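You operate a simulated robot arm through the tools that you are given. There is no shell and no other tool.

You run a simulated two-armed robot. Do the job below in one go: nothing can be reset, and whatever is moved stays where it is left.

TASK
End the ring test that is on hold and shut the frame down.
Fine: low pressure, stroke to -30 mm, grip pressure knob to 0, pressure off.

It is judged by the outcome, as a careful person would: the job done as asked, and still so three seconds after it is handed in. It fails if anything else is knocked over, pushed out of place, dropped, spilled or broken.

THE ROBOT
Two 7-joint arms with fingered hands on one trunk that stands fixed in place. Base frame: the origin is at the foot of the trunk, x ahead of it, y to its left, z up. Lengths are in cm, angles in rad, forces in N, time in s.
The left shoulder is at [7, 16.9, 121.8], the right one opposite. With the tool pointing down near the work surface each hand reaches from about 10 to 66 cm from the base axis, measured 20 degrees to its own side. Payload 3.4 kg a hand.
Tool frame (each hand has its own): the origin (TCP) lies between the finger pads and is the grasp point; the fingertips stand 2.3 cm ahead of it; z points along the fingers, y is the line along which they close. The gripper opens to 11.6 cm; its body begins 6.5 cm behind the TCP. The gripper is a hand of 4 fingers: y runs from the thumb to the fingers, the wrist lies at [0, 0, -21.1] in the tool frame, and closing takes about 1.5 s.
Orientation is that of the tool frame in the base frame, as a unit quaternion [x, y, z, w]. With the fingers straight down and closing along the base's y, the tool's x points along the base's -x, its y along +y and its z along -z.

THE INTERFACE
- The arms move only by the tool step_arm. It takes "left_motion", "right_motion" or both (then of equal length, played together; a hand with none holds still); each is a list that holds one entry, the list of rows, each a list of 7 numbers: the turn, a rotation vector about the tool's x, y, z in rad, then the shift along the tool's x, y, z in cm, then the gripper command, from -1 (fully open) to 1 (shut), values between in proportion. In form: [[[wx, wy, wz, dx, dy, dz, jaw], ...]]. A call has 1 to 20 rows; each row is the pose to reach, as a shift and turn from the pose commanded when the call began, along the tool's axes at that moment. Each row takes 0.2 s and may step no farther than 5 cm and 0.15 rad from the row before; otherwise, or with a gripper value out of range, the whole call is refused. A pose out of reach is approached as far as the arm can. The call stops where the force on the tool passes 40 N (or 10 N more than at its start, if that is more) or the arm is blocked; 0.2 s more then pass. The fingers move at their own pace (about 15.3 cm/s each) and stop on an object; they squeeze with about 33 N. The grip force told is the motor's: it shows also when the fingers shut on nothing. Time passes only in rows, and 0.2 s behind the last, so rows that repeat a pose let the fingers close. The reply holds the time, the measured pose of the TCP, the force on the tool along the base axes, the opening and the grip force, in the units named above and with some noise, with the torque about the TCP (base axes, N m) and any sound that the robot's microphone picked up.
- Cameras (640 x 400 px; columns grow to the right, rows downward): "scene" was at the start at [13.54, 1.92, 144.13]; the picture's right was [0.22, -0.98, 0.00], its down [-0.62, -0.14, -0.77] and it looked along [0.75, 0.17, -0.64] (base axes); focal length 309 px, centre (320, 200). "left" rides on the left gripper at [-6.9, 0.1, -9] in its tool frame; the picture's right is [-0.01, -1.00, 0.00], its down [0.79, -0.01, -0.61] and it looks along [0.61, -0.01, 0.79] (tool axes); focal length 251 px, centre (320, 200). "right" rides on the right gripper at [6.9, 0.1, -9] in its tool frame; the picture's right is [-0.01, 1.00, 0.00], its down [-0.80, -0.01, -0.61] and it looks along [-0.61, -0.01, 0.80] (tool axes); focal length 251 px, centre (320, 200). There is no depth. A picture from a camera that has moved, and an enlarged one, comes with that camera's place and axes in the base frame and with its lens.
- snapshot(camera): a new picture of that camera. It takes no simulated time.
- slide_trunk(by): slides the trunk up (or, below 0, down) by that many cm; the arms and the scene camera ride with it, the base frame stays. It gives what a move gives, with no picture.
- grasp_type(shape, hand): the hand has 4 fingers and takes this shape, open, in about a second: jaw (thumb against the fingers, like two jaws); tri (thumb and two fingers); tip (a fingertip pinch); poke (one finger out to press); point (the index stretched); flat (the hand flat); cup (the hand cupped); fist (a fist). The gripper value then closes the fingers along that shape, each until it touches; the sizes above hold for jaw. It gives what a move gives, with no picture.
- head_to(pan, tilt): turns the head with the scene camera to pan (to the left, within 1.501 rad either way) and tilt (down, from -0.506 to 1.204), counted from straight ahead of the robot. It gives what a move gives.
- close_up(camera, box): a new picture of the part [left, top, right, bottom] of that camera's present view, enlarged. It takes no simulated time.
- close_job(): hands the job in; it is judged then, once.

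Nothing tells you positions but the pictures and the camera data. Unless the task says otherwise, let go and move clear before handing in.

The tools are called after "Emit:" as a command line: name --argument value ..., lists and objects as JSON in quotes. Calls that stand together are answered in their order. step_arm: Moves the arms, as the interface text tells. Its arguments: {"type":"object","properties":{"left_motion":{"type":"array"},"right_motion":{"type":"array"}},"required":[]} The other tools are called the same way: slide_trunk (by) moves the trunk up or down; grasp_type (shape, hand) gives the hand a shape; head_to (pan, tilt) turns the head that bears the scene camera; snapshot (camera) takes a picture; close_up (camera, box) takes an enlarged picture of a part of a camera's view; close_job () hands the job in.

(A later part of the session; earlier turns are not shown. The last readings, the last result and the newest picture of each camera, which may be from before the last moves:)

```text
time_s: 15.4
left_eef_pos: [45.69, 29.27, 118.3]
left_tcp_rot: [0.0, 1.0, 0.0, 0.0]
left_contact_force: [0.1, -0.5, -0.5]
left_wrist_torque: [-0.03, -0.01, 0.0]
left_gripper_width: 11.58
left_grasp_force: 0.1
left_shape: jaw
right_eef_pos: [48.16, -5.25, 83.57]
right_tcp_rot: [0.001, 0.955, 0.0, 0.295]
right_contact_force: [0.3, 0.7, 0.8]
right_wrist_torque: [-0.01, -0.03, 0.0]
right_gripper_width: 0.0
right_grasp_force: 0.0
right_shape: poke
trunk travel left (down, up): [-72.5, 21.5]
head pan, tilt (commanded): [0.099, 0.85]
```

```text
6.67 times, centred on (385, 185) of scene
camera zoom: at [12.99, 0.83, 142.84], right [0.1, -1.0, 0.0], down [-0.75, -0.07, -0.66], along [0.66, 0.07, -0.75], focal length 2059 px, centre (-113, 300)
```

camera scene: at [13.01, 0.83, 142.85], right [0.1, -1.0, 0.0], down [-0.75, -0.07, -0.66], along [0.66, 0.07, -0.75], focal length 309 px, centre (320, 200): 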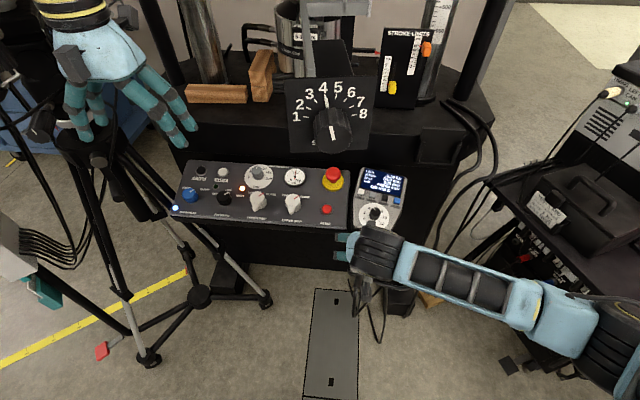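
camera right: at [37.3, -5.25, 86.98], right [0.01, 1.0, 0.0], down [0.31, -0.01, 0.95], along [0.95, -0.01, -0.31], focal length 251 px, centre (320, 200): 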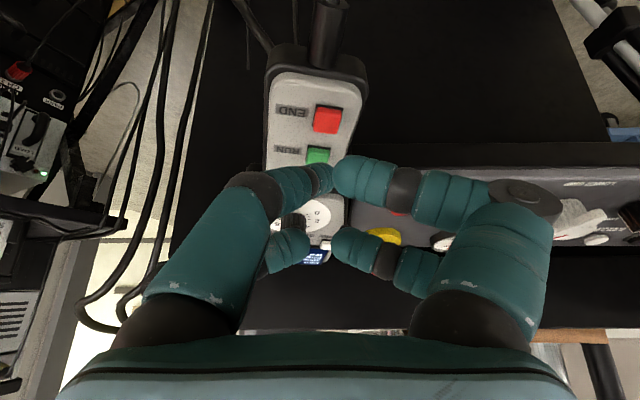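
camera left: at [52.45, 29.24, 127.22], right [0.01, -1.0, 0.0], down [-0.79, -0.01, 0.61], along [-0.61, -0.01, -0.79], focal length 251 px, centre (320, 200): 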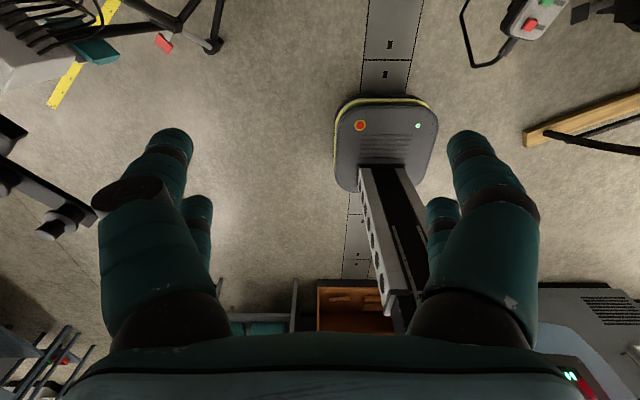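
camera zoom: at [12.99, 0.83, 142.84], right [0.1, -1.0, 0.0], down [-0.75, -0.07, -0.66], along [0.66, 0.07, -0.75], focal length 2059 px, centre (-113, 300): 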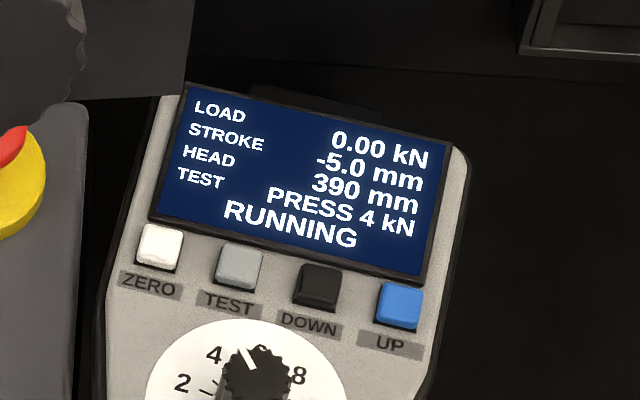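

Emit:
step_arm --right_motion '[[[0, 0, 0, 0, 0, 0, 1], [0, 0, 0, 0, 0, 0, 1], [0, 0, 0, 0, 0, 0, 1], [0, 0, 0, 0, 0, 0, 1], [0, 0, 0, 0, 0, 0, 1]]]'

Emit:
close_up --camera "scene" --box '[340, 155, 430, 215]'

Emit:
close_up --camera "scene" --box '[165, 150, 355, 235]'

```text
time_s: 16.6
left_eef_pos: [45.72, 29.34, 118.18]
left_tcp_rot: [-0.001, 1.0, 0.0, 0.0]
left_contact_force: [0.1, 0.5, 0.3]
left_wrist_torque: [0.04, -0.01, 0.01]
left_gripper_width: 11.59
left_grasp_force: 0.0
left_shape: jaw
right_eef_pos: [48.25, -5.24, 83.61]
right_tcp_rot: [0.0, 0.955, 0.0, 0.295]
right_contact_force: [0.6, -0.6, -0.2]
right_wrist_torque: [-0.02, 0.0, 0.0]
right_gripper_width: 0.0
right_grasp_force: 0.0
right_shape: poke
trunk travel left (down, up): [-72.5, 21.5]
head pan, tilt (commanded): [0.099, 0.85]
```

```text
6.67 times, centred on (385, 185) of scene
camera zoom: at [13.0, 0.82, 142.84], right [0.1, -1.0, 0.0], down [-0.75, -0.07, -0.66], along [0.66, 0.07, -0.75], focal length 2059 px, centre (-113, 300)
```

zoom: 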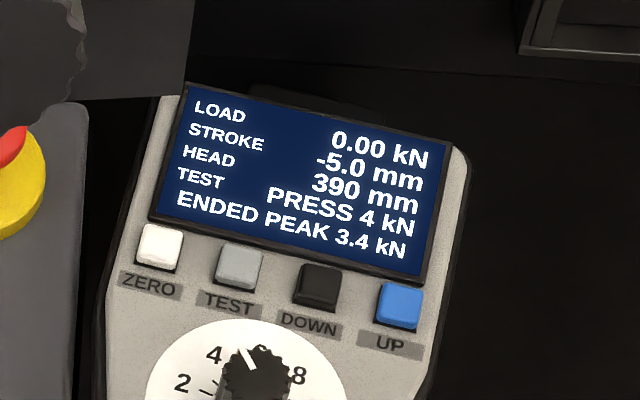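

```text
3.37 times, centred on (260, 192) of scene
camera zoom: at [13.0, 0.82, 142.84], right [0.1, -1.0, 0.0], down [-0.75, -0.07, -0.66], along [0.66, 0.07, -0.75], focal length 1040 px, centre (522, 225)
```

zoom: 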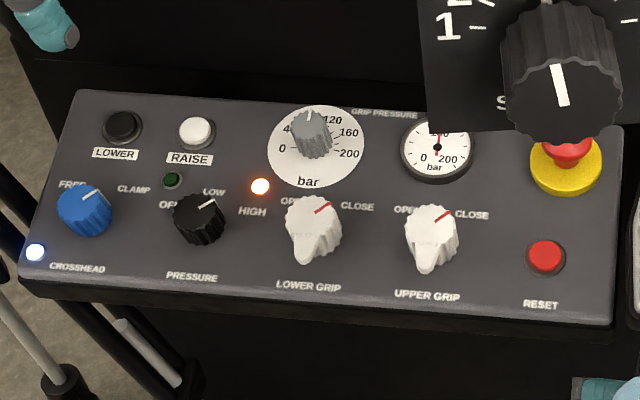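

The screen now says "ENDED PEAK 3.4 kN" with the stroke at -5.0 mm, so the test is over. The big 1–8 knob box moved in view, and I place it close to me, near x≈46, z≈115–120, so I need to see what it is before moving the arms near it.

Emit:
snapshot --camera "scene"

Emit:
head_to --pan 0.1 --tilt 0.45

Emit:
snapshot --camera "scene"

Emit:
close_up --camera "scene" --box '[250, 170, 400, 320]'

```text
taken
camera scene: at [13.0, 0.82, 142.84], right [0.1, -1.0, 0.0], down [-0.75, -0.07, -0.66], along [0.66, 0.07, -0.75], focal length 309 px, centre (320, 200)
```

scene: 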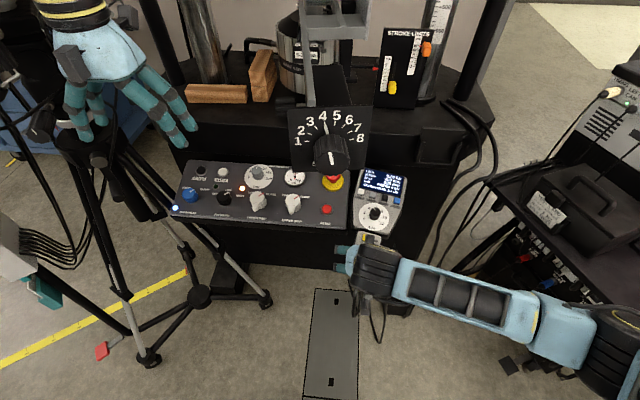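

```text
time_s: 17.5
left_eef_pos: [45.75, 29.18, 118.34]
left_tcp_rot: [-0.001, 1.0, 0.0, 0.0]
left_contact_force: [0.8, 0.4, 0.7]
left_wrist_torque: [0.01, 0.0, -0.01]
left_gripper_width: 11.62
left_grasp_force: 0.0
left_shape: jaw
right_eef_pos: [48.14, -5.42, 83.59]
right_tcp_rot: [0.0, 0.955, 0.001, 0.296]
right_contact_force: [-0.5, 0.1, 0.5]
right_wrist_torque: [0.01, -0.02, 0.02]
right_gripper_width: 0.0
right_grasp_force: 0.1
right_shape: poke
trunk travel left (down, up): [-72.5, 21.5]
head pan, tilt (commanded): [0.099, 0.45]
```

```text
taken
camera scene: at [14.37, 0.96, 146.28], right [0.1, -1.0, 0.0], down [-0.43, -0.04, -0.9], along [0.9, 0.09, -0.44], focal length 309 px, centre (320, 200)
```

scene: 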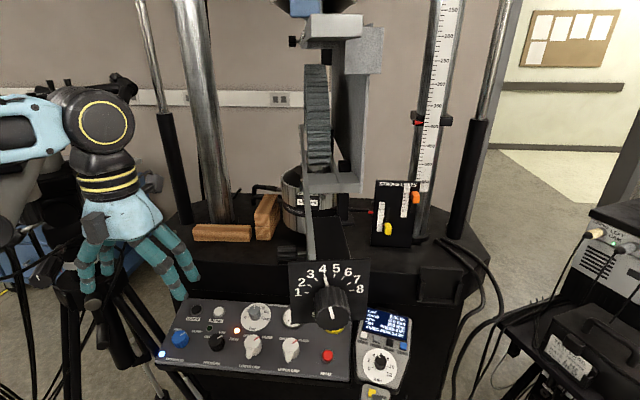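

```text
2.67 times, centred on (325, 245) of scene
camera zoom: at [14.37, 0.96, 146.28], right [0.1, -1.0, 0.0], down [-0.43, -0.04, -0.9], along [0.9, 0.09, -0.44], focal length 824 px, centre (307, 80)
```

zoom: 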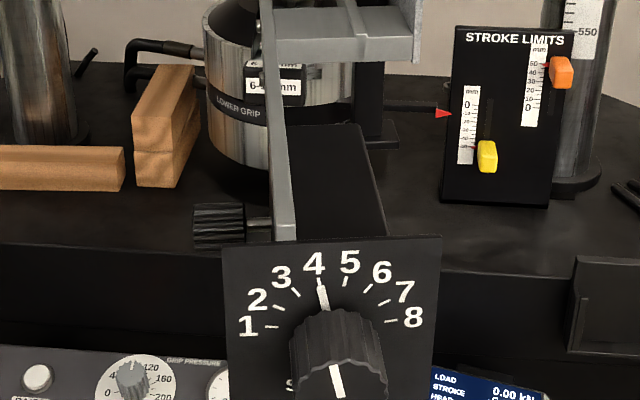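

The 1–8 box is mounted on the ring fixture's arm and rides with the stroke, so I'll keep both hands out from under it. Next is the pressure knob at about (65, 31, 81), which the left hand must turn. I'll look at the tri and tip shapes in free air.

Emit:
grasp_type --shape "tri" --hand "left"

Emit:
close_up --camera "left" --box '[80, 100, 560, 400]'

Emit:
close_up --camera "scene" --box '[40, 130, 240, 320]'

Emit:
grasp_type --shape "tip" --hand "left"

Emit:
close_up --camera "left" --box '[80, 100, 560, 400]'

Emit:
close_up --camera "scene" --box '[40, 130, 240, 320]'

```text
time_s: 18.4
left_eef_pos: [45.65, 29.19, 118.38]
left_tcp_rot: [-0.001, 1.0, 0.0, 0.0]
left_contact_force: [0.2, 0.6, -1.2]
left_wrist_torque: [-0.03, 0.02, 0.03]
left_gripper_width: 11.58
left_grasp_force: 0.0
left_shape: tri
right_eef_pos: [48.2, -5.26, 83.59]
right_tcp_rot: [0.0, 0.955, 0.0, 0.296]
right_contact_force: [0.4, 0.7, -0.2]
right_wrist_torque: [-0.02, -0.04, -0.02]
right_gripper_width: 0.0
right_grasp_force: 0.3
right_shape: poke
trunk travel left (down, up): [-72.5, 21.5]
head pan, tilt (commanded): [0.099, 0.45]
```

```text
1.33 times, centred on (320, 250) of left
camera zoom: at [52.45, 29.24, 127.22], right [0.01, -1.0, 0.0], down [-0.79, -0.01, 0.61], along [-0.61, -0.01, -0.79], focal length 335 px, centre (320, 133)
```

zoom: 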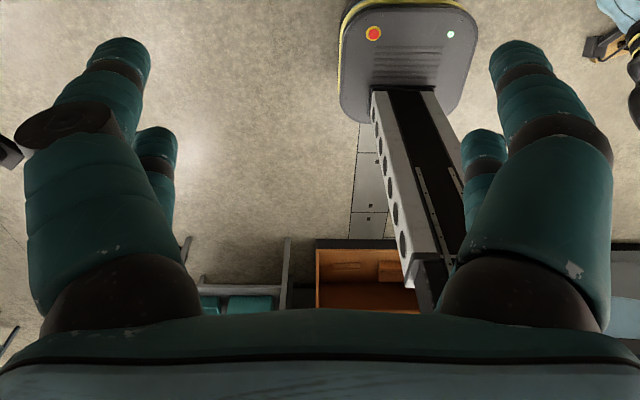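

```text
2.11 times, centred on (140, 225) of scene
camera zoom: at [14.37, 0.96, 146.29], right [0.1, -1.0, 0.0], down [-0.43, -0.04, -0.9], along [0.9, 0.09, -0.44], focal length 650 px, centre (699, 147)
```

zoom: 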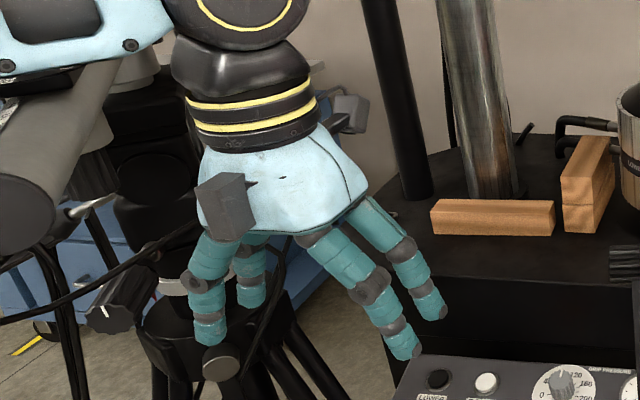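

```text
time_s: 19.3
left_eef_pos: [45.62, 29.15, 118.27]
left_tcp_rot: [0.0, 1.0, 0.0, 0.0]
left_contact_force: [-0.5, 0.4, -0.5]
left_wrist_torque: [-0.03, 0.0, 0.02]
left_gripper_width: 11.58
left_grasp_force: 0.1
left_shape: tip
right_eef_pos: [48.15, -5.28, 83.62]
right_tcp_rot: [0.001, 0.955, 0.0, 0.296]
right_contact_force: [0.8, -0.7, 0.7]
right_wrist_torque: [0.05, 0.0, -0.02]
right_gripper_width: 0.0
right_grasp_force: 0.0
right_shape: poke
trunk travel left (down, up): [-72.5, 21.5]
head pan, tilt (commanded): [0.099, 0.45]
```

```text
1.33 times, centred on (320, 250) of left
camera zoom: at [52.45, 29.24, 127.22], right [0.01, -1.0, 0.0], down [-0.79, -0.01, 0.61], along [-0.61, -0.01, -0.79], focal length 335 px, centre (320, 133)
```

zoom: 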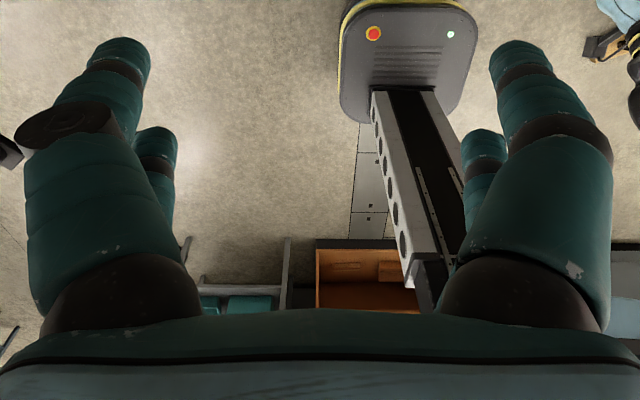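

```text
2.11 times, centred on (140, 225) of scene
camera zoom: at [14.37, 0.96, 146.29], right [0.1, -1.0, 0.0], down [-0.43, -0.04, -0.9], along [0.9, 0.09, -0.44], focal length 650 px, centre (699, 147)
```

zoom: 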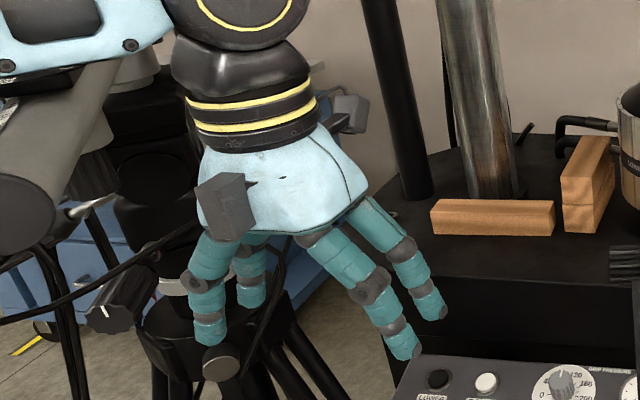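

Emit:
step_arm --left_motion '[[[0, 0, 0, 0, 0, 0, 0.4], [0, 0, 0, 0, 0, 0, 0.4], [0, 0, 0, 0, 0, 0, 0.4], [0, 0, 0, 0, 0, 0, 0.4]]]'

Emit:
close_up --camera "left" --box '[80, 100, 560, 400]'

Emit:
close_up --camera "scene" --box '[40, 130, 240, 320]'

Emit:
grasp_type --shape "tri" --hand "left"

Emit:
step_arm --left_motion '[[[0, 0, 0, 0, 0, 0, 0.4], [0, 0, 0, 0, 0, 0, 0.4], [0, 0, 0, 0, 0, 0, 0.4], [0, 0, 0, 0, 0, 0, 0.4]]]'

Emit:
close_up --camera "left" --box '[80, 100, 560, 400]'

Emit:
close_up --camera "scene" --box '[40, 130, 240, 320]'

```text
time_s: 20.3
left_eef_pos: [45.5, 29.22, 118.21]
left_tcp_rot: [0.0, 1.0, 0.0, 0.001]
left_contact_force: [0.2, -0.1, -1.0]
left_wrist_torque: [-0.02, 0.0, 0.0]
left_gripper_width: 3.49
left_grasp_force: 0.0
left_shape: tip
right_eef_pos: [48.17, -5.3, 83.67]
right_tcp_rot: [0.0, 0.955, 0.001, 0.295]
right_contact_force: [-0.5, 0.0, -0.6]
right_wrist_torque: [0.0, 0.0, 0.0]
right_gripper_width: 0.01
right_grasp_force: 0.0
right_shape: poke
trunk travel left (down, up): [-72.5, 21.5]
head pan, tilt (commanded): [0.099, 0.45]
```

```text
1.33 times, centred on (320, 250) of left
camera zoom: at [52.45, 29.24, 127.22], right [0.01, -1.0, 0.0], down [-0.79, -0.01, 0.61], along [-0.61, -0.01, -0.79], focal length 335 px, centre (320, 133)
```

zoom: 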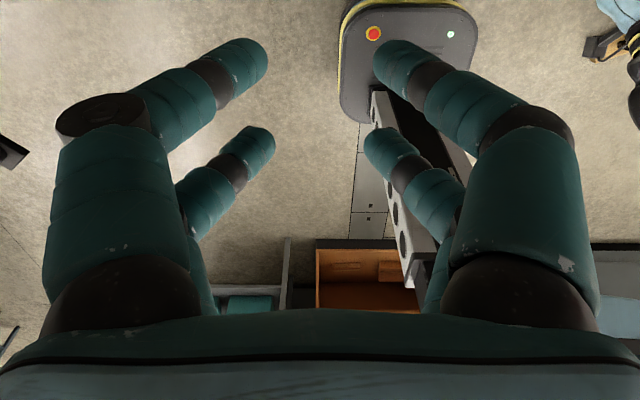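

```text
2.11 times, centred on (140, 225) of scene
camera zoom: at [14.37, 0.96, 146.29], right [0.1, -1.0, 0.0], down [-0.43, -0.04, -0.9], along [0.9, 0.09, -0.44], focal length 650 px, centre (699, 147)
```

zoom: 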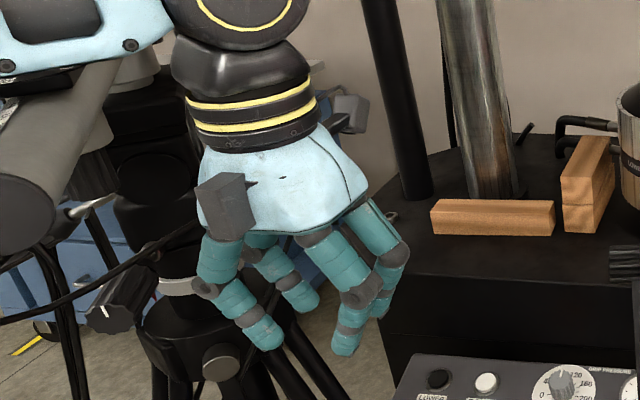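

```text
time_s: 21.2
left_eef_pos: [45.58, 29.16, 118.36]
left_tcp_rot: [-0.001, 1.0, 0.0, 0.0]
left_contact_force: [-0.7, -0.4, -0.2]
left_wrist_torque: [0.0, 0.01, -0.01]
left_gripper_width: 11.59
left_grasp_force: 0.1
left_shape: tri
right_eef_pos: [48.09, -5.34, 83.71]
right_tcp_rot: [0.0, 0.955, 0.0, 0.296]
right_contact_force: [0.2, 0.1, -1.0]
right_wrist_torque: [-0.02, 0.0, -0.01]
right_gripper_width: 0.01
right_grasp_force: 0.1
right_shape: poke
trunk travel left (down, up): [-72.5, 21.5]
head pan, tilt (commanded): [0.099, 0.45]
```

```text
time_s: 22.2
left_eef_pos: [45.54, 29.28, 118.4]
left_tcp_rot: [0.0, 1.0, 0.0, 0.0]
left_contact_force: [0.3, -0.2, 0.2]
left_wrist_torque: [-0.01, -0.03, 0.01]
left_gripper_width: 3.51
left_grasp_force: 0.1
left_shape: tri
right_eef_pos: [48.22, -5.21, 83.59]
right_tcp_rot: [0.0, 0.955, 0.0, 0.296]
right_contact_force: [0.9, -0.6, 0.6]
right_wrist_torque: [-0.01, 0.03, 0.01]
right_gripper_width: 0.0
right_grasp_force: 0.2
right_shape: poke
trunk travel left (down, up): [-72.5, 21.5]
head pan, tilt (commanded): [0.099, 0.45]
```

```text
1.33 times, centred on (320, 250) of left
camera zoom: at [52.45, 29.24, 127.22], right [0.01, -1.0, 0.0], down [-0.79, -0.01, 0.61], along [-0.61, -0.01, -0.79], focal length 335 px, centre (320, 133)
```

zoom: 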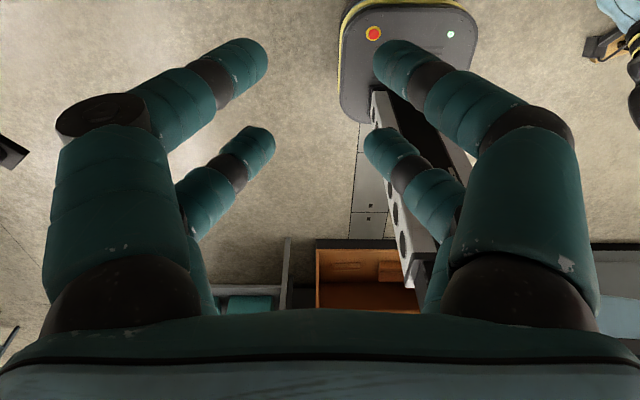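

```text
2.11 times, centred on (140, 225) of scene
camera zoom: at [14.37, 0.96, 146.29], right [0.1, -1.0, 0.0], down [-0.43, -0.04, -0.9], along [0.9, 0.09, -0.44], focal length 650 px, centre (699, 147)
```

zoom: 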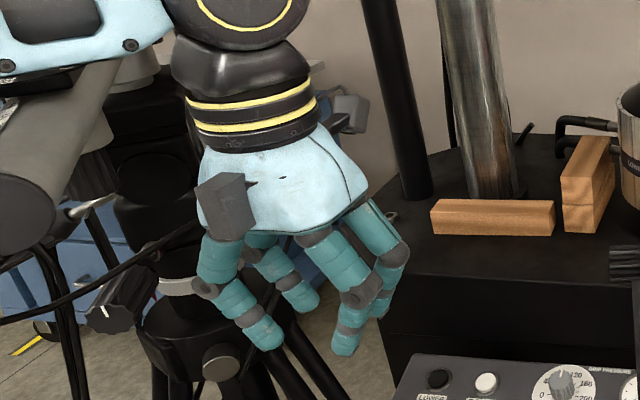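

Jaw, tri and tip all give two finger pairs about 3.7 cm apart, which will cage a 4 cm knob well. I'll bring the left hand, partly open and tilted to the panel slope, to about 10 cm above the PRESSURE knob and check.

Emit:
grasp_type --shape "jaw" --hand "left"

Emit:
step_arm --left_motion '[[[0, -0.04, 0, -2.1, 0.25, 3.4, -0.2], [0, -0.08, 0, -4.2, 0.5, 6.8, -0.2], [0, -0.12, 0, -6.3, 0.75, 10.2, -0.2], [0, -0.16, 0, -8.4, 1.0, 13.6, -0.2], [0, -0.2, 0, -10.5, 1.25, 17.0, -0.2], [0, -0.24, 0, -12.6, 1.5, 20.4, -0.2], [0, -0.28, 0, -14.7, 1.75, 23.8, -0.2], [0, -0.3, 0, -16.7, 2.0, 27.2, -0.2]]]'

Emit:
snapshot --camera "left"

Emit:
head_to --pan 0.25 --tilt 0.7

Emit:
snapshot --camera "scene"

```text
time_s: 23.1
left_eef_pos: [45.62, 29.15, 118.34]
left_tcp_rot: [0.0, 1.0, 0.0, -0.001]
left_contact_force: [0.6, 0.2, -0.8]
left_wrist_torque: [0.02, -0.01, 0.02]
left_gripper_width: 11.59
left_grasp_force: 0.0
left_shape: jaw
right_eef_pos: [48.1, -5.27, 83.54]
right_tcp_rot: [0.0, 0.955, 0.0, 0.296]
right_contact_force: [-0.3, -0.3, -0.6]
right_wrist_torque: [0.0, 0.01, -0.02]
right_gripper_width: 0.0
right_grasp_force: 0.1
right_shape: poke
trunk travel left (down, up): [-72.5, 21.5]
head pan, tilt (commanded): [0.099, 0.45]
```

```text
time_s: 25.1
left_eef_pos: [59.85, 31.49, 92.93]
left_tcp_rot: [0.005, 0.987, -0.007, 0.158]
left_contact_force: [-0.2, 0.8, -0.7]
left_wrist_torque: [-0.02, -0.03, -0.01]
left_gripper_width: 6.98
left_grasp_force: 0.0
left_shape: jaw
left hand out of reach, approached as far as the arm can: row 8
right_eef_pos: [47.75, -5.95, 84.12]
right_tcp_rot: [0.006, 0.953, -0.007, 0.303]
right_contact_force: [0.1, 0.4, 0.3]
right_wrist_torque: [-0.01, -0.03, 0.02]
right_gripper_width: 0.01
right_grasp_force: 0.1
right_shape: poke
trunk travel left (down, up): [-72.5, 21.5]
head pan, tilt (commanded): [0.099, 0.45]
stopped in row 8 (left hand): the arm was blocked; the commanded pose is now the measured one
```

```text
taken
camera left: at [63.47, 31.55, 103.51], right [0.0, -1.0, 0.02], down [-0.94, 0.01, 0.33], along [-0.33, -0.01, -0.94], focal length 251 px, centre (320, 200)
```

left: 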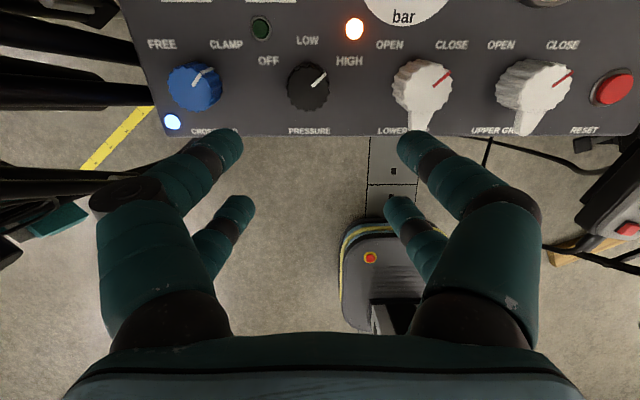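

```text
time_s: 25.8
left_eef_pos: [60.02, 31.65, 93.02]
left_tcp_rot: [0.005, 0.987, -0.007, 0.159]
left_contact_force: [-0.2, -0.9, 0.4]
left_wrist_torque: [-0.01, 0.01, 0.02]
left_gripper_width: 6.98
left_grasp_force: 0.0
left_shape: jaw
right_eef_pos: [47.74, -5.75, 84.25]
right_tcp_rot: [0.006, 0.953, -0.007, 0.302]
right_contact_force: [0.0, -0.1, -0.7]
right_wrist_torque: [0.01, -0.03, -0.02]
right_gripper_width: 0.0
right_grasp_force: 0.2
right_shape: poke
trunk travel left (down, up): [-72.5, 21.5]
head pan, tilt (commanded): [0.25, 0.7]
```

```text
taken
camera scene: at [11.78, 3.13, 144.19], right [0.25, -0.97, 0.01], down [-0.61, -0.16, -0.77], along [0.75, 0.18, -0.64], focal length 309 px, centre (320, 200)
```

scene: 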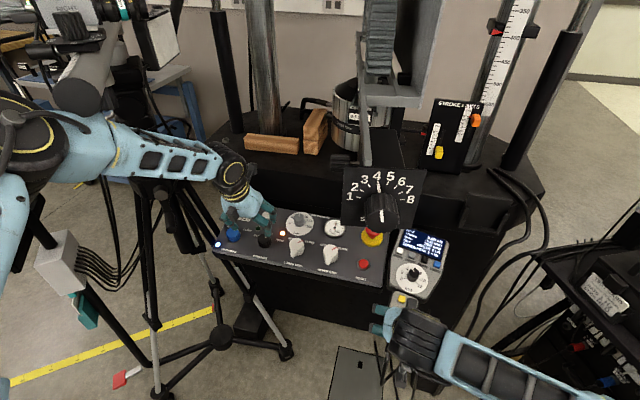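

The left arm reports it was blocked, and the trunk is leaning slightly, so the forearm or elbow may be touching something on the left. I'll look closely before any further motion.

Emit:
close_up --camera "scene" --box '[0, 0, 300, 260]'

Emit:
close_up --camera "scene" --box '[180, 140, 300, 280]'

```text
1.54 times, centred on (150, 130) of scene
camera zoom: at [11.78, 3.13, 144.19], right [0.25, -0.97, 0.01], down [-0.61, -0.16, -0.77], along [0.75, 0.18, -0.64], focal length 475 px, centre (582, 308)
```

zoom: 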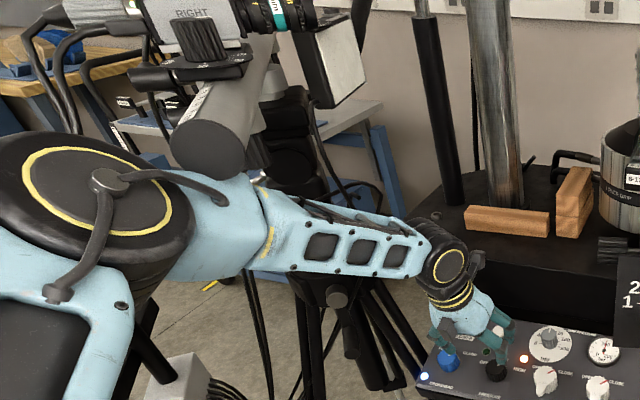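

```text
2.86 times, centred on (240, 210) of scene
camera zoom: at [11.78, 3.13, 144.19], right [0.25, -0.97, 0.01], down [-0.61, -0.16, -0.77], along [0.75, 0.18, -0.64], focal length 882 px, centre (549, 171)
```

zoom: 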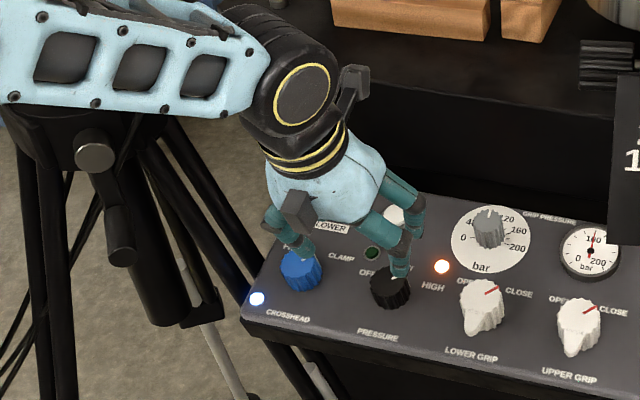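

The left elbow/forearm is right beside the end of the tripod's gray crossbar, which is likely what blocked it. I'll back the left arm out along the way it came and compare the tripod with the first picture.

Emit:
step_arm --left_motion '[[[0, 0.03, 0, 0.8, -0.3, -3.7, -0.2], [0, 0.07, 0, 1.6, -0.6, -7.4, -0.2], [0, 0.1, 0, 2.6, -1.0, -11.4, -0.2]]]'

Emit:
snapshot --camera "scene"

```text
time_s: 26.8
left_eef_pos: [52.44, 31.36, 95.39]
left_tcp_rot: [-0.002, 1.0, -0.003, 0.028]
left_contact_force: [1.0, -2.8, 1.8]
left_wrist_torque: [0.19, 0.13, 0.03]
left_gripper_width: 6.98
left_grasp_force: 0.0
left_shape: jaw
right_eef_pos: [49.57, -5.11, 82.75]
right_tcp_rot: [0.0, 0.957, -0.003, 0.289]
right_contact_force: [0.3, -0.5, 0.0]
right_wrist_torque: [0.05, -0.02, -0.01]
right_gripper_width: 0.0
right_grasp_force: 0.0
right_shape: poke
trunk travel left (down, up): [-72.5, 21.5]
head pan, tilt (commanded): [0.25, 0.7]
stopped in row 3 (left hand): the arm was blocked; the commanded pose is now the measured one
```

```text
taken
camera scene: at [15.25, 2.71, 143.64], right [0.25, -0.97, 0.0], down [-0.63, -0.16, -0.76], along [0.73, 0.19, -0.65], focal length 309 px, centre (320, 200)
```

scene: 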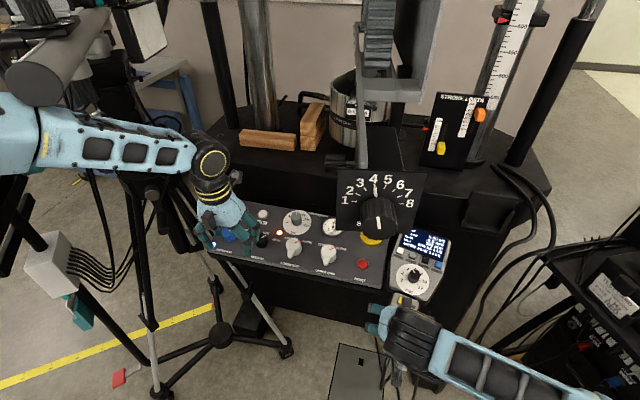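

The left arm is blocked again on the way up, so the forearm seems to be lying under the camera bar. I'll turn the head to see the elbow and bar before moving anything.

Emit:
head_to --pan 0.85 --tilt 0.45

Emit:
snapshot --camera "scene"

Emit:
snapshot --camera "left"

Emit:
snapshot --camera "right"

```text
time_s: 27.8
left_eef_pos: [52.02, 32.59, 96.46]
left_tcp_rot: [0.002, 0.999, -0.015, 0.044]
left_contact_force: [0.4, 0.7, -1.0]
left_wrist_torque: [-0.03, 0.0, -0.01]
left_gripper_width: 6.97
left_grasp_force: 0.1
left_shape: jaw
right_eef_pos: [48.65, -3.91, 83.79]
right_tcp_rot: [0.0, 0.955, -0.013, 0.295]
right_contact_force: [0.8, -0.8, 0.0]
right_wrist_torque: [-0.03, -0.01, -0.01]
right_gripper_width: 0.0
right_grasp_force: 0.0
right_shape: poke
trunk travel left (down, up): [-72.5, 21.5]
head pan, tilt (commanded): [0.85, 0.45]
```

```text
taken
camera scene: at [11.17, 10.41, 146.09], right [0.75, -0.66, 0.02], down [-0.29, -0.35, -0.89], along [0.59, 0.67, -0.45], focal length 309 px, centre (320, 200)
```

scene: 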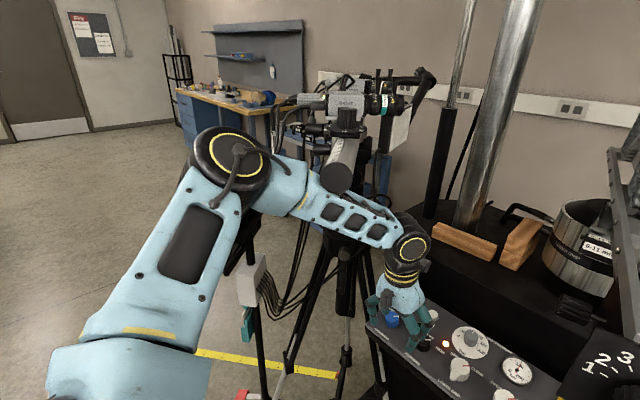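

```text
taken
camera left: at [58.02, 32.89, 105.92], right [0.01, -1.0, 0.03], down [-0.84, 0.01, 0.53], along [-0.53, -0.03, -0.84], focal length 251 px, centre (320, 200)
```

left: 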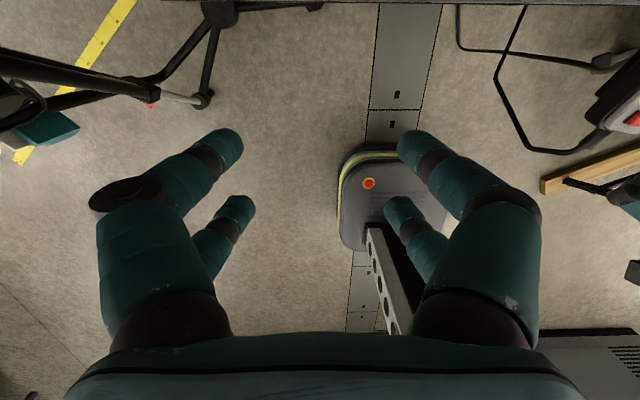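

```text
taken
camera right: at [37.86, -3.74, 87.14], right [0.01, 1.0, -0.02], down [0.31, 0.02, 0.95], along [0.95, -0.02, -0.31], focal length 251 px, centre (320, 200)
```

right: 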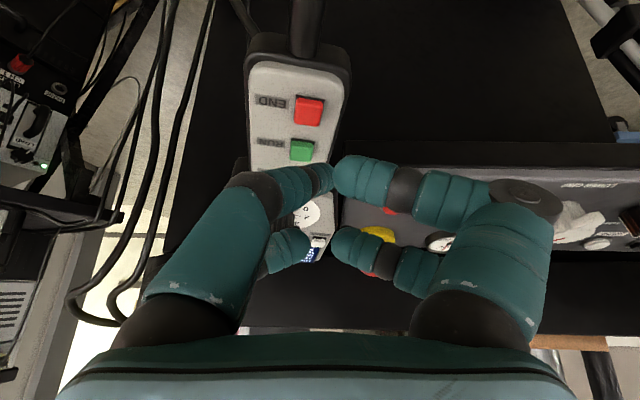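

Emit:
close_up --camera "scene" --box '[180, 60, 460, 260]'

Emit:
close_up --camera "scene" --box '[280, 120, 460, 260]'

Emit:
close_up --camera "scene" --box '[220, 200, 420, 400]'

```text
2.00 times, centred on (320, 160) of scene
camera zoom: at [11.17, 10.41, 146.09], right [0.75, -0.66, 0.02], down [-0.29, -0.35, -0.89], along [0.59, 0.67, -0.45], focal length 618 px, centre (320, 280)
```

zoom: 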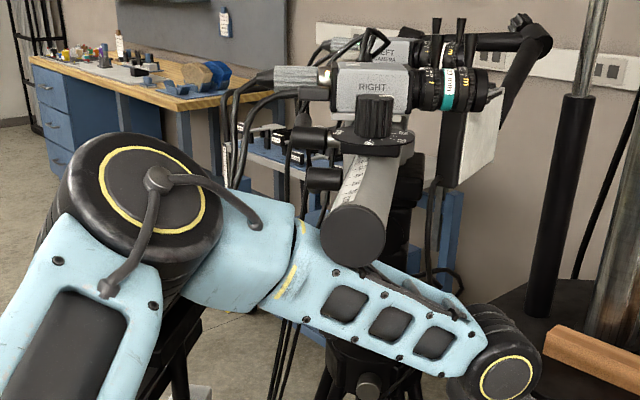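

```text
2.86 times, centred on (370, 190) of scene
camera zoom: at [11.17, 10.41, 146.09], right [0.75, -0.66, 0.02], down [-0.29, -0.35, -0.89], along [0.59, 0.67, -0.45], focal length 882 px, centre (177, 229)
```

zoom: 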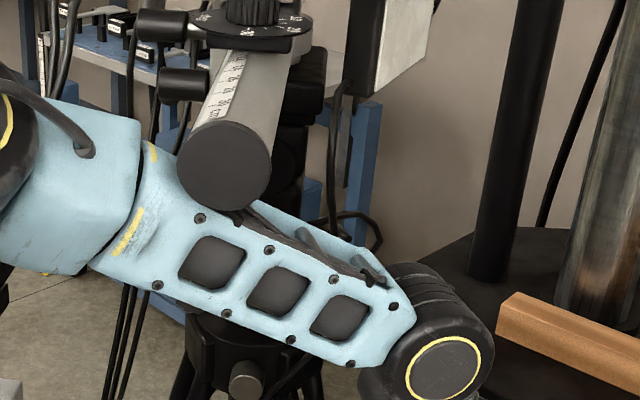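

```text
2.00 times, centred on (320, 300) of scene
camera zoom: at [11.17, 10.41, 146.09], right [0.75, -0.66, 0.02], down [-0.29, -0.35, -0.89], along [0.59, 0.67, -0.45], focal length 618 px, centre (320, 0)
```

zoom: 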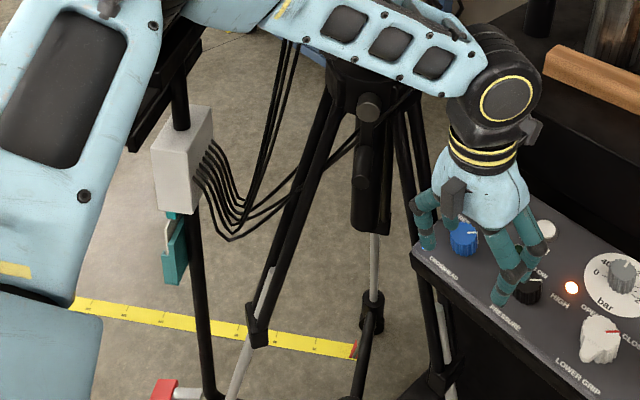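

The stereo-camera beam on the tripod ends near (38, 37, 131) and my left forearm is touching it from below, so lifting would disturb it. I'll move the right hand clear of the handset first, then slide the trunk down so the left forearm drops away from the beam.

Emit:
step_arm --right_motion '[[[0, 0, 0, 0.2, -2.4, -2.55, 1], [0, 0, 0, 0.4, -4.8, -5.1, 1], [0, 0, 0, 0.55, -7.2, -7.65, 1], [0, 0, 0, 0.75, -9.6, -10.2, 1], [0, 0, 0, 0.95, -12, -12.8, 1]]]'

Emit:
slide_trunk --by -3

Emit:
snapshot --camera "scene"

Emit:
close_up --camera "scene" --box '[280, 120, 460, 260]'

```text
time_s: 29.0
left_eef_pos: [51.96, 32.52, 96.39]
left_tcp_rot: [0.001, 0.999, -0.014, 0.043]
left_contact_force: [0.8, -0.1, -0.8]
left_wrist_torque: [-0.03, -0.02, 0.0]
left_gripper_width: 6.96
left_grasp_force: 0.1
left_shape: jaw
right_eef_pos: [40.21, -15.87, 94.13]
right_tcp_rot: [-0.002, 0.955, -0.013, 0.296]
right_contact_force: [0.1, 0.9, 0.1]
right_wrist_torque: [0.04, 0.02, 0.0]
right_gripper_width: 0.0
right_grasp_force: 0.0
right_shape: poke
trunk travel left (down, up): [-72.5, 21.5]
head pan, tilt (commanded): [0.85, 0.45]
```

```text
time_s: 29.8
left_eef_pos: [51.82, 30.56, 94.35]
left_tcp_rot: [0.004, 0.999, -0.002, 0.044]
left_contact_force: [-0.8, 0.6, 0.0]
left_wrist_torque: [-0.02, -0.05, 0.03]
left_gripper_width: 6.97
left_grasp_force: 0.0
left_shape: jaw
right_eef_pos: [40.08, -17.66, 90.7]
right_tcp_rot: [0.003, 0.955, -0.002, 0.296]
right_contact_force: [0.1, -0.2, -0.6]
right_wrist_torque: [-0.02, 0.02, 0.02]
right_gripper_width: 0.0
right_grasp_force: 0.2
right_shape: poke
trunk travel left (down, up): [-69.5, 24.5]
head pan, tilt (commanded): [0.85, 0.45]
```

```text
taken
camera scene: at [10.96, 7.17, 143.31], right [0.75, -0.66, 0.0], down [-0.29, -0.33, -0.9], along [0.6, 0.67, -0.44], focal length 309 px, centre (320, 200)
```

scene: 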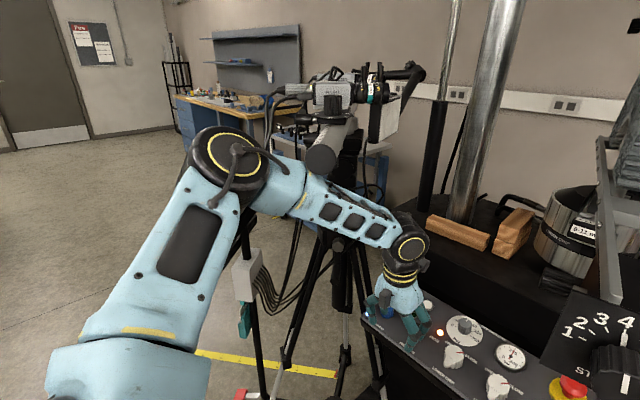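

```text
2.86 times, centred on (370, 190) of scene
camera zoom: at [10.96, 7.17, 143.31], right [0.75, -0.66, 0.0], down [-0.29, -0.33, -0.9], along [0.6, 0.67, -0.44], focal length 882 px, centre (177, 229)
```

zoom: 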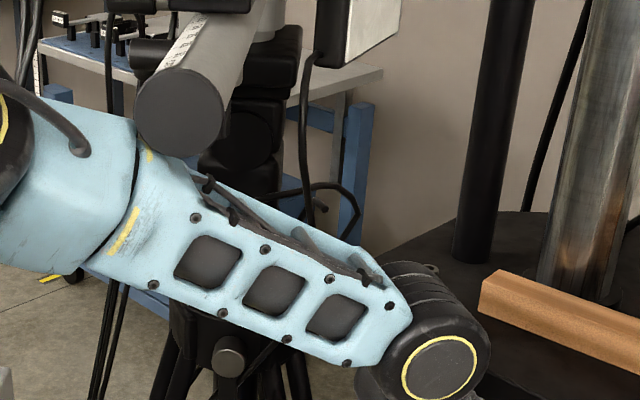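

The trunk lean is gone, so the contact has eased, and the beam still stands as before. I'll raise the right hand a bit and lower the trunk further so the left arm works well beneath the beam.

Emit:
step_arm --right_motion '[[[0, 0, 0, -2.1, 0, -3.1, 1], [0, 0, 0, -4.2, 0, -6.2, 1], [0, 0, 0, -6.3, 0, -9.3, 1], [0, 0, 0, -8.2, 0, -12, 1]]]'

Emit:
slide_trunk --by -6

Emit:
snapshot --camera "scene"

Emit:
snapshot --camera "left"

```text
time_s: 30.8
left_eef_pos: [51.91, 30.6, 94.3]
left_tcp_rot: [0.003, 0.999, -0.002, 0.045]
left_contact_force: [0.2, -0.2, 0.1]
left_wrist_torque: [0.0, 0.03, 0.0]
left_gripper_width: 6.99
left_grasp_force: 0.0
left_shape: jaw
right_eef_pos: [40.99, -17.39, 105.7]
right_tcp_rot: [0.003, 0.955, -0.003, 0.295]
right_contact_force: [0.8, 0.1, 0.0]
right_wrist_torque: [0.02, -0.01, 0.03]
right_gripper_width: 0.0
right_grasp_force: 0.1
right_shape: poke
right hand out of reach, approached as far as the arm can: row 1, 2, 3, 4
trunk travel left (down, up): [-69.5, 24.5]
head pan, tilt (commanded): [0.85, 0.45]
```

```text
time_s: 31.8
left_eef_pos: [52.06, 30.5, 88.22]
left_tcp_rot: [0.003, 0.999, -0.002, 0.044]
left_contact_force: [-0.5, 0.4, 0.3]
left_wrist_torque: [-0.02, 0.02, 0.0]
left_gripper_width: 6.99
left_grasp_force: 0.1
left_shape: jaw
right_eef_pos: [41.25, -17.58, 99.47]
right_tcp_rot: [0.003, 0.955, -0.001, 0.295]
right_contact_force: [0.1, -0.2, -0.4]
right_wrist_torque: [0.0, -0.01, -0.01]
right_gripper_width: 0.0
right_grasp_force: 0.0
right_shape: poke
trunk travel left (down, up): [-63.5, 30.5]
head pan, tilt (commanded): [0.85, 0.45]
```

```text
taken
camera scene: at [11.27, 6.94, 137.29], right [0.75, -0.66, 0.0], down [-0.29, -0.33, -0.9], along [0.59, 0.68, -0.44], focal length 309 px, centre (320, 200)
```

scene: 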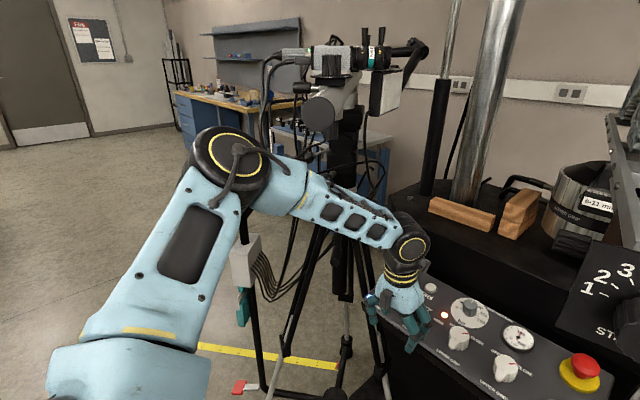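

```text
taken
camera left: at [58.08, 30.42, 97.66], right [0.0, -1.0, 0.0], down [-0.84, 0.0, 0.54], along [-0.54, 0.0, -0.84], focal length 251 px, centre (320, 200)
```

left: 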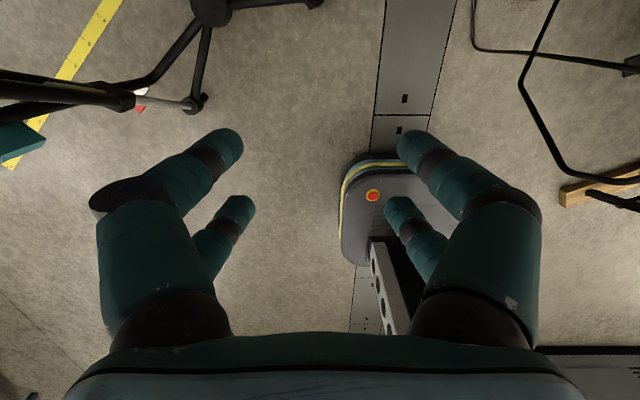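

The beam is clear above the forearm now. I'll lower the trunk another 8 cm so the shoulder height suits the panel work.

Emit:
slide_trunk --by -8

Emit:
head_to --pan 0.4 --tilt 0.6

Emit:
snapshot --camera "scene"

```text
time_s: 33.0
left_eef_pos: [52.07, 30.4, 80.23]
left_tcp_rot: [0.003, 0.999, -0.002, 0.044]
left_contact_force: [-0.2, -0.7, 0.3]
left_wrist_torque: [-0.03, 0.04, 0.01]
left_gripper_width: 6.97
left_grasp_force: 0.1
left_shape: jaw
right_eef_pos: [41.11, -17.45, 91.46]
right_tcp_rot: [0.004, 0.956, -0.002, 0.294]
right_contact_force: [0.2, -0.3, 0.3]
right_wrist_torque: [0.02, 0.0, -0.04]
right_gripper_width: 0.03
right_grasp_force: 0.2
right_shape: poke
trunk travel left (down, up): [-55.5, 38.5]
head pan, tilt (commanded): [0.85, 0.45]
```

```text
time_s: 33.9
left_eef_pos: [52.14, 30.31, 80.2]
left_tcp_rot: [0.002, 0.999, -0.002, 0.043]
left_contact_force: [-0.8, 0.4, 0.2]
left_wrist_torque: [-0.02, 0.0, 0.01]
left_gripper_width: 6.96
left_grasp_force: 0.0
left_shape: jaw
right_eef_pos: [41.32, -17.59, 91.42]
right_tcp_rot: [0.003, 0.955, -0.002, 0.295]
right_contact_force: [-0.2, 0.3, 0.8]
right_wrist_torque: [-0.04, 0.02, -0.01]
right_gripper_width: 0.02
right_grasp_force: 0.0
right_shape: poke
trunk travel left (down, up): [-55.5, 38.5]
head pan, tilt (commanded): [0.4, 0.6]
```

```text
taken
camera scene: at [13.36, 3.49, 127.94], right [0.39, -0.92, 0.0], down [-0.52, -0.22, -0.83], along [0.76, 0.32, -0.56], focal length 309 px, centre (320, 200)
```

scene: 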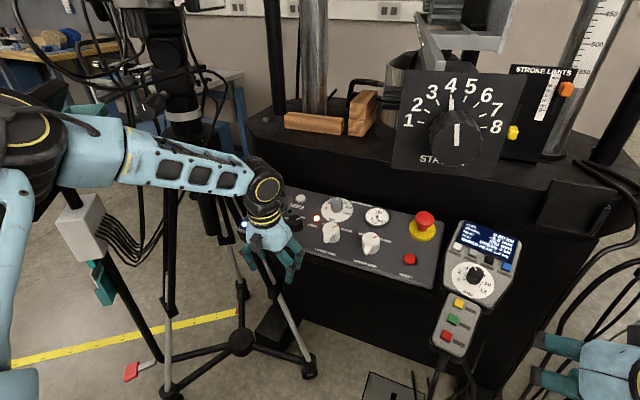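

The left hand is now in front of the panel below the beam. I'll raise it a little and bring it over the PRESSURE knob in small steps, checking for any block.

Emit:
step_arm --left_motion '[[[0, -0.05, 0, -0.5, 0.1, -3.2, -0.2], [0, -0.1, 0, -1.0, 0.2, -6.4, -0.2], [0, -0.15, 0, -1.5, 0.3, -9.5, -0.2], [0, -0.2, 0, -2.0, 0.4, -12.6, -0.2]]]'

Emit:
snapshot --camera "scene"

```text
time_s: 34.9
left_eef_pos: [53.05, 30.9, 93.18]
left_tcp_rot: [0.003, 0.99, -0.001, 0.144]
left_contact_force: [0.1, 0.9, 0.1]
left_wrist_torque: [-0.02, -0.03, 0.0]
left_gripper_width: 6.97
left_grasp_force: 0.0
left_shape: jaw
right_eef_pos: [41.05, -17.51, 91.5]
right_tcp_rot: [0.004, 0.955, -0.002, 0.295]
right_contact_force: [0.2, -0.1, -1.2]
right_wrist_torque: [0.01, 0.01, -0.02]
right_gripper_width: 0.02
right_grasp_force: 0.1
right_shape: poke
trunk travel left (down, up): [-55.5, 38.5]
head pan, tilt (commanded): [0.4, 0.6]
```

```text
taken
camera scene: at [13.29, 3.45, 127.94], right [0.39, -0.92, 0.0], down [-0.52, -0.22, -0.83], along [0.76, 0.32, -0.56], focal length 309 px, centre (320, 200)
```

scene: 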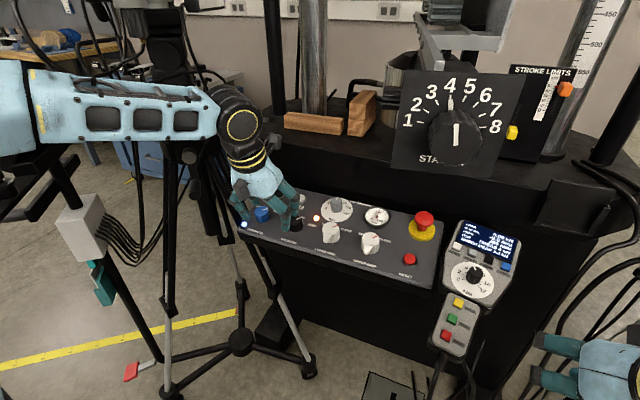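

Emit:
step_arm --left_motion '[[[0, 0, 0, -2.7, 0.1, 1.2, -0.2], [0, 0, 0, -5.4, 0.2, 2.4, -0.2], [0, 0, 0, -8.0, 0.4, 3.6, -0.2]]]'

Emit:
snapshot --camera "left"

Emit:
snapshot --camera "scene"

```text
time_s: 35.7
left_eef_pos: [62.02, 31.35, 91.74]
left_tcp_rot: [0.004, 0.99, -0.002, 0.142]
left_contact_force: [0.6, 0.0, -0.5]
left_wrist_torque: [0.01, 0.04, 0.02]
left_gripper_width: 6.95
left_grasp_force: 0.1
left_shape: jaw
right_eef_pos: [41.31, -17.53, 91.37]
right_tcp_rot: [0.004, 0.956, -0.003, 0.294]
right_contact_force: [-0.4, 0.0, -0.5]
right_wrist_torque: [-0.03, -0.01, -0.02]
right_gripper_width: 0.0
right_grasp_force: 0.0
right_shape: poke
trunk travel left (down, up): [-55.5, 38.5]
head pan, tilt (commanded): [0.4, 0.6]
```

```text
taken
camera left: at [66.0, 31.38, 102.26], right [0.0, -1.0, 0.01], down [-0.93, 0.0, 0.36], along [-0.36, -0.01, -0.93], focal length 251 px, centre (320, 200)
```

left: 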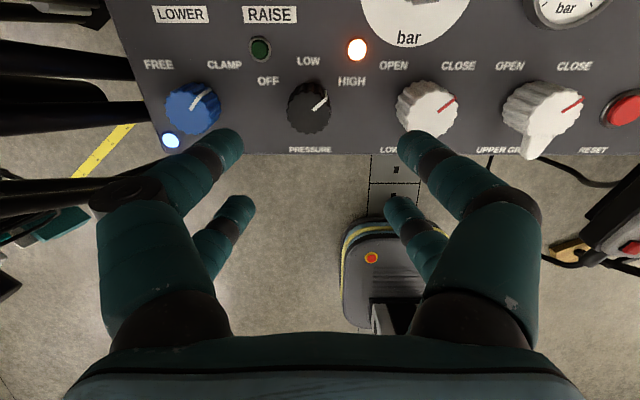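

```text
taken
camera scene: at [13.5, 3.47, 127.92], right [0.39, -0.92, 0.0], down [-0.52, -0.22, -0.82], along [0.76, 0.32, -0.57], focal length 309 px, centre (320, 200)
```

scene: 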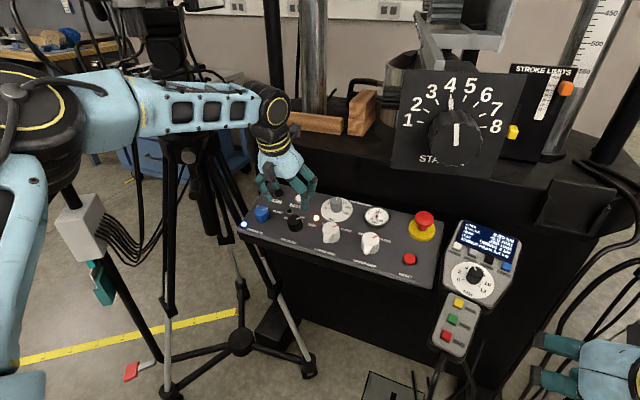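

Emit:
close_up --camera "scene" --box '[230, 140, 410, 280]'

Emit:
close_up --camera "left" --box '[220, 40, 420, 170]'

```text
2.86 times, centred on (320, 210) of scene
camera zoom: at [13.5, 3.47, 127.92], right [0.39, -0.92, 0.0], down [-0.52, -0.22, -0.82], along [0.76, 0.32, -0.57], focal length 882 px, centre (320, 171)
```

zoom: 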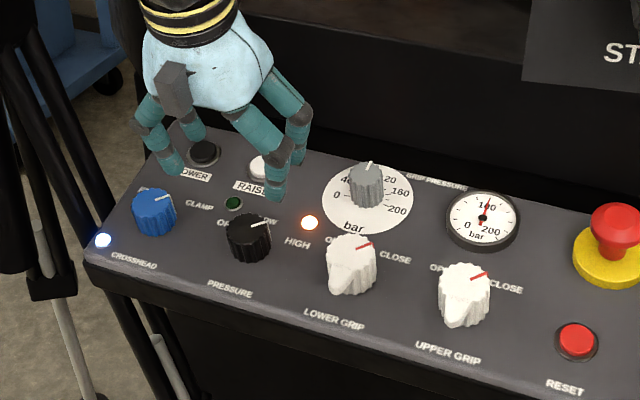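

```text
3.08 times, centred on (320, 105) of left
camera zoom: at [66.0, 31.38, 102.26], right [0.0, -1.0, 0.01], down [-0.93, 0.0, 0.36], along [-0.36, -0.01, -0.93], focal length 774 px, centre (320, 492)
```

zoom: 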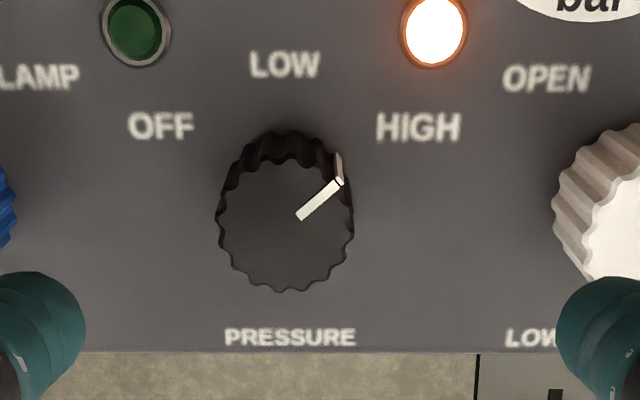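

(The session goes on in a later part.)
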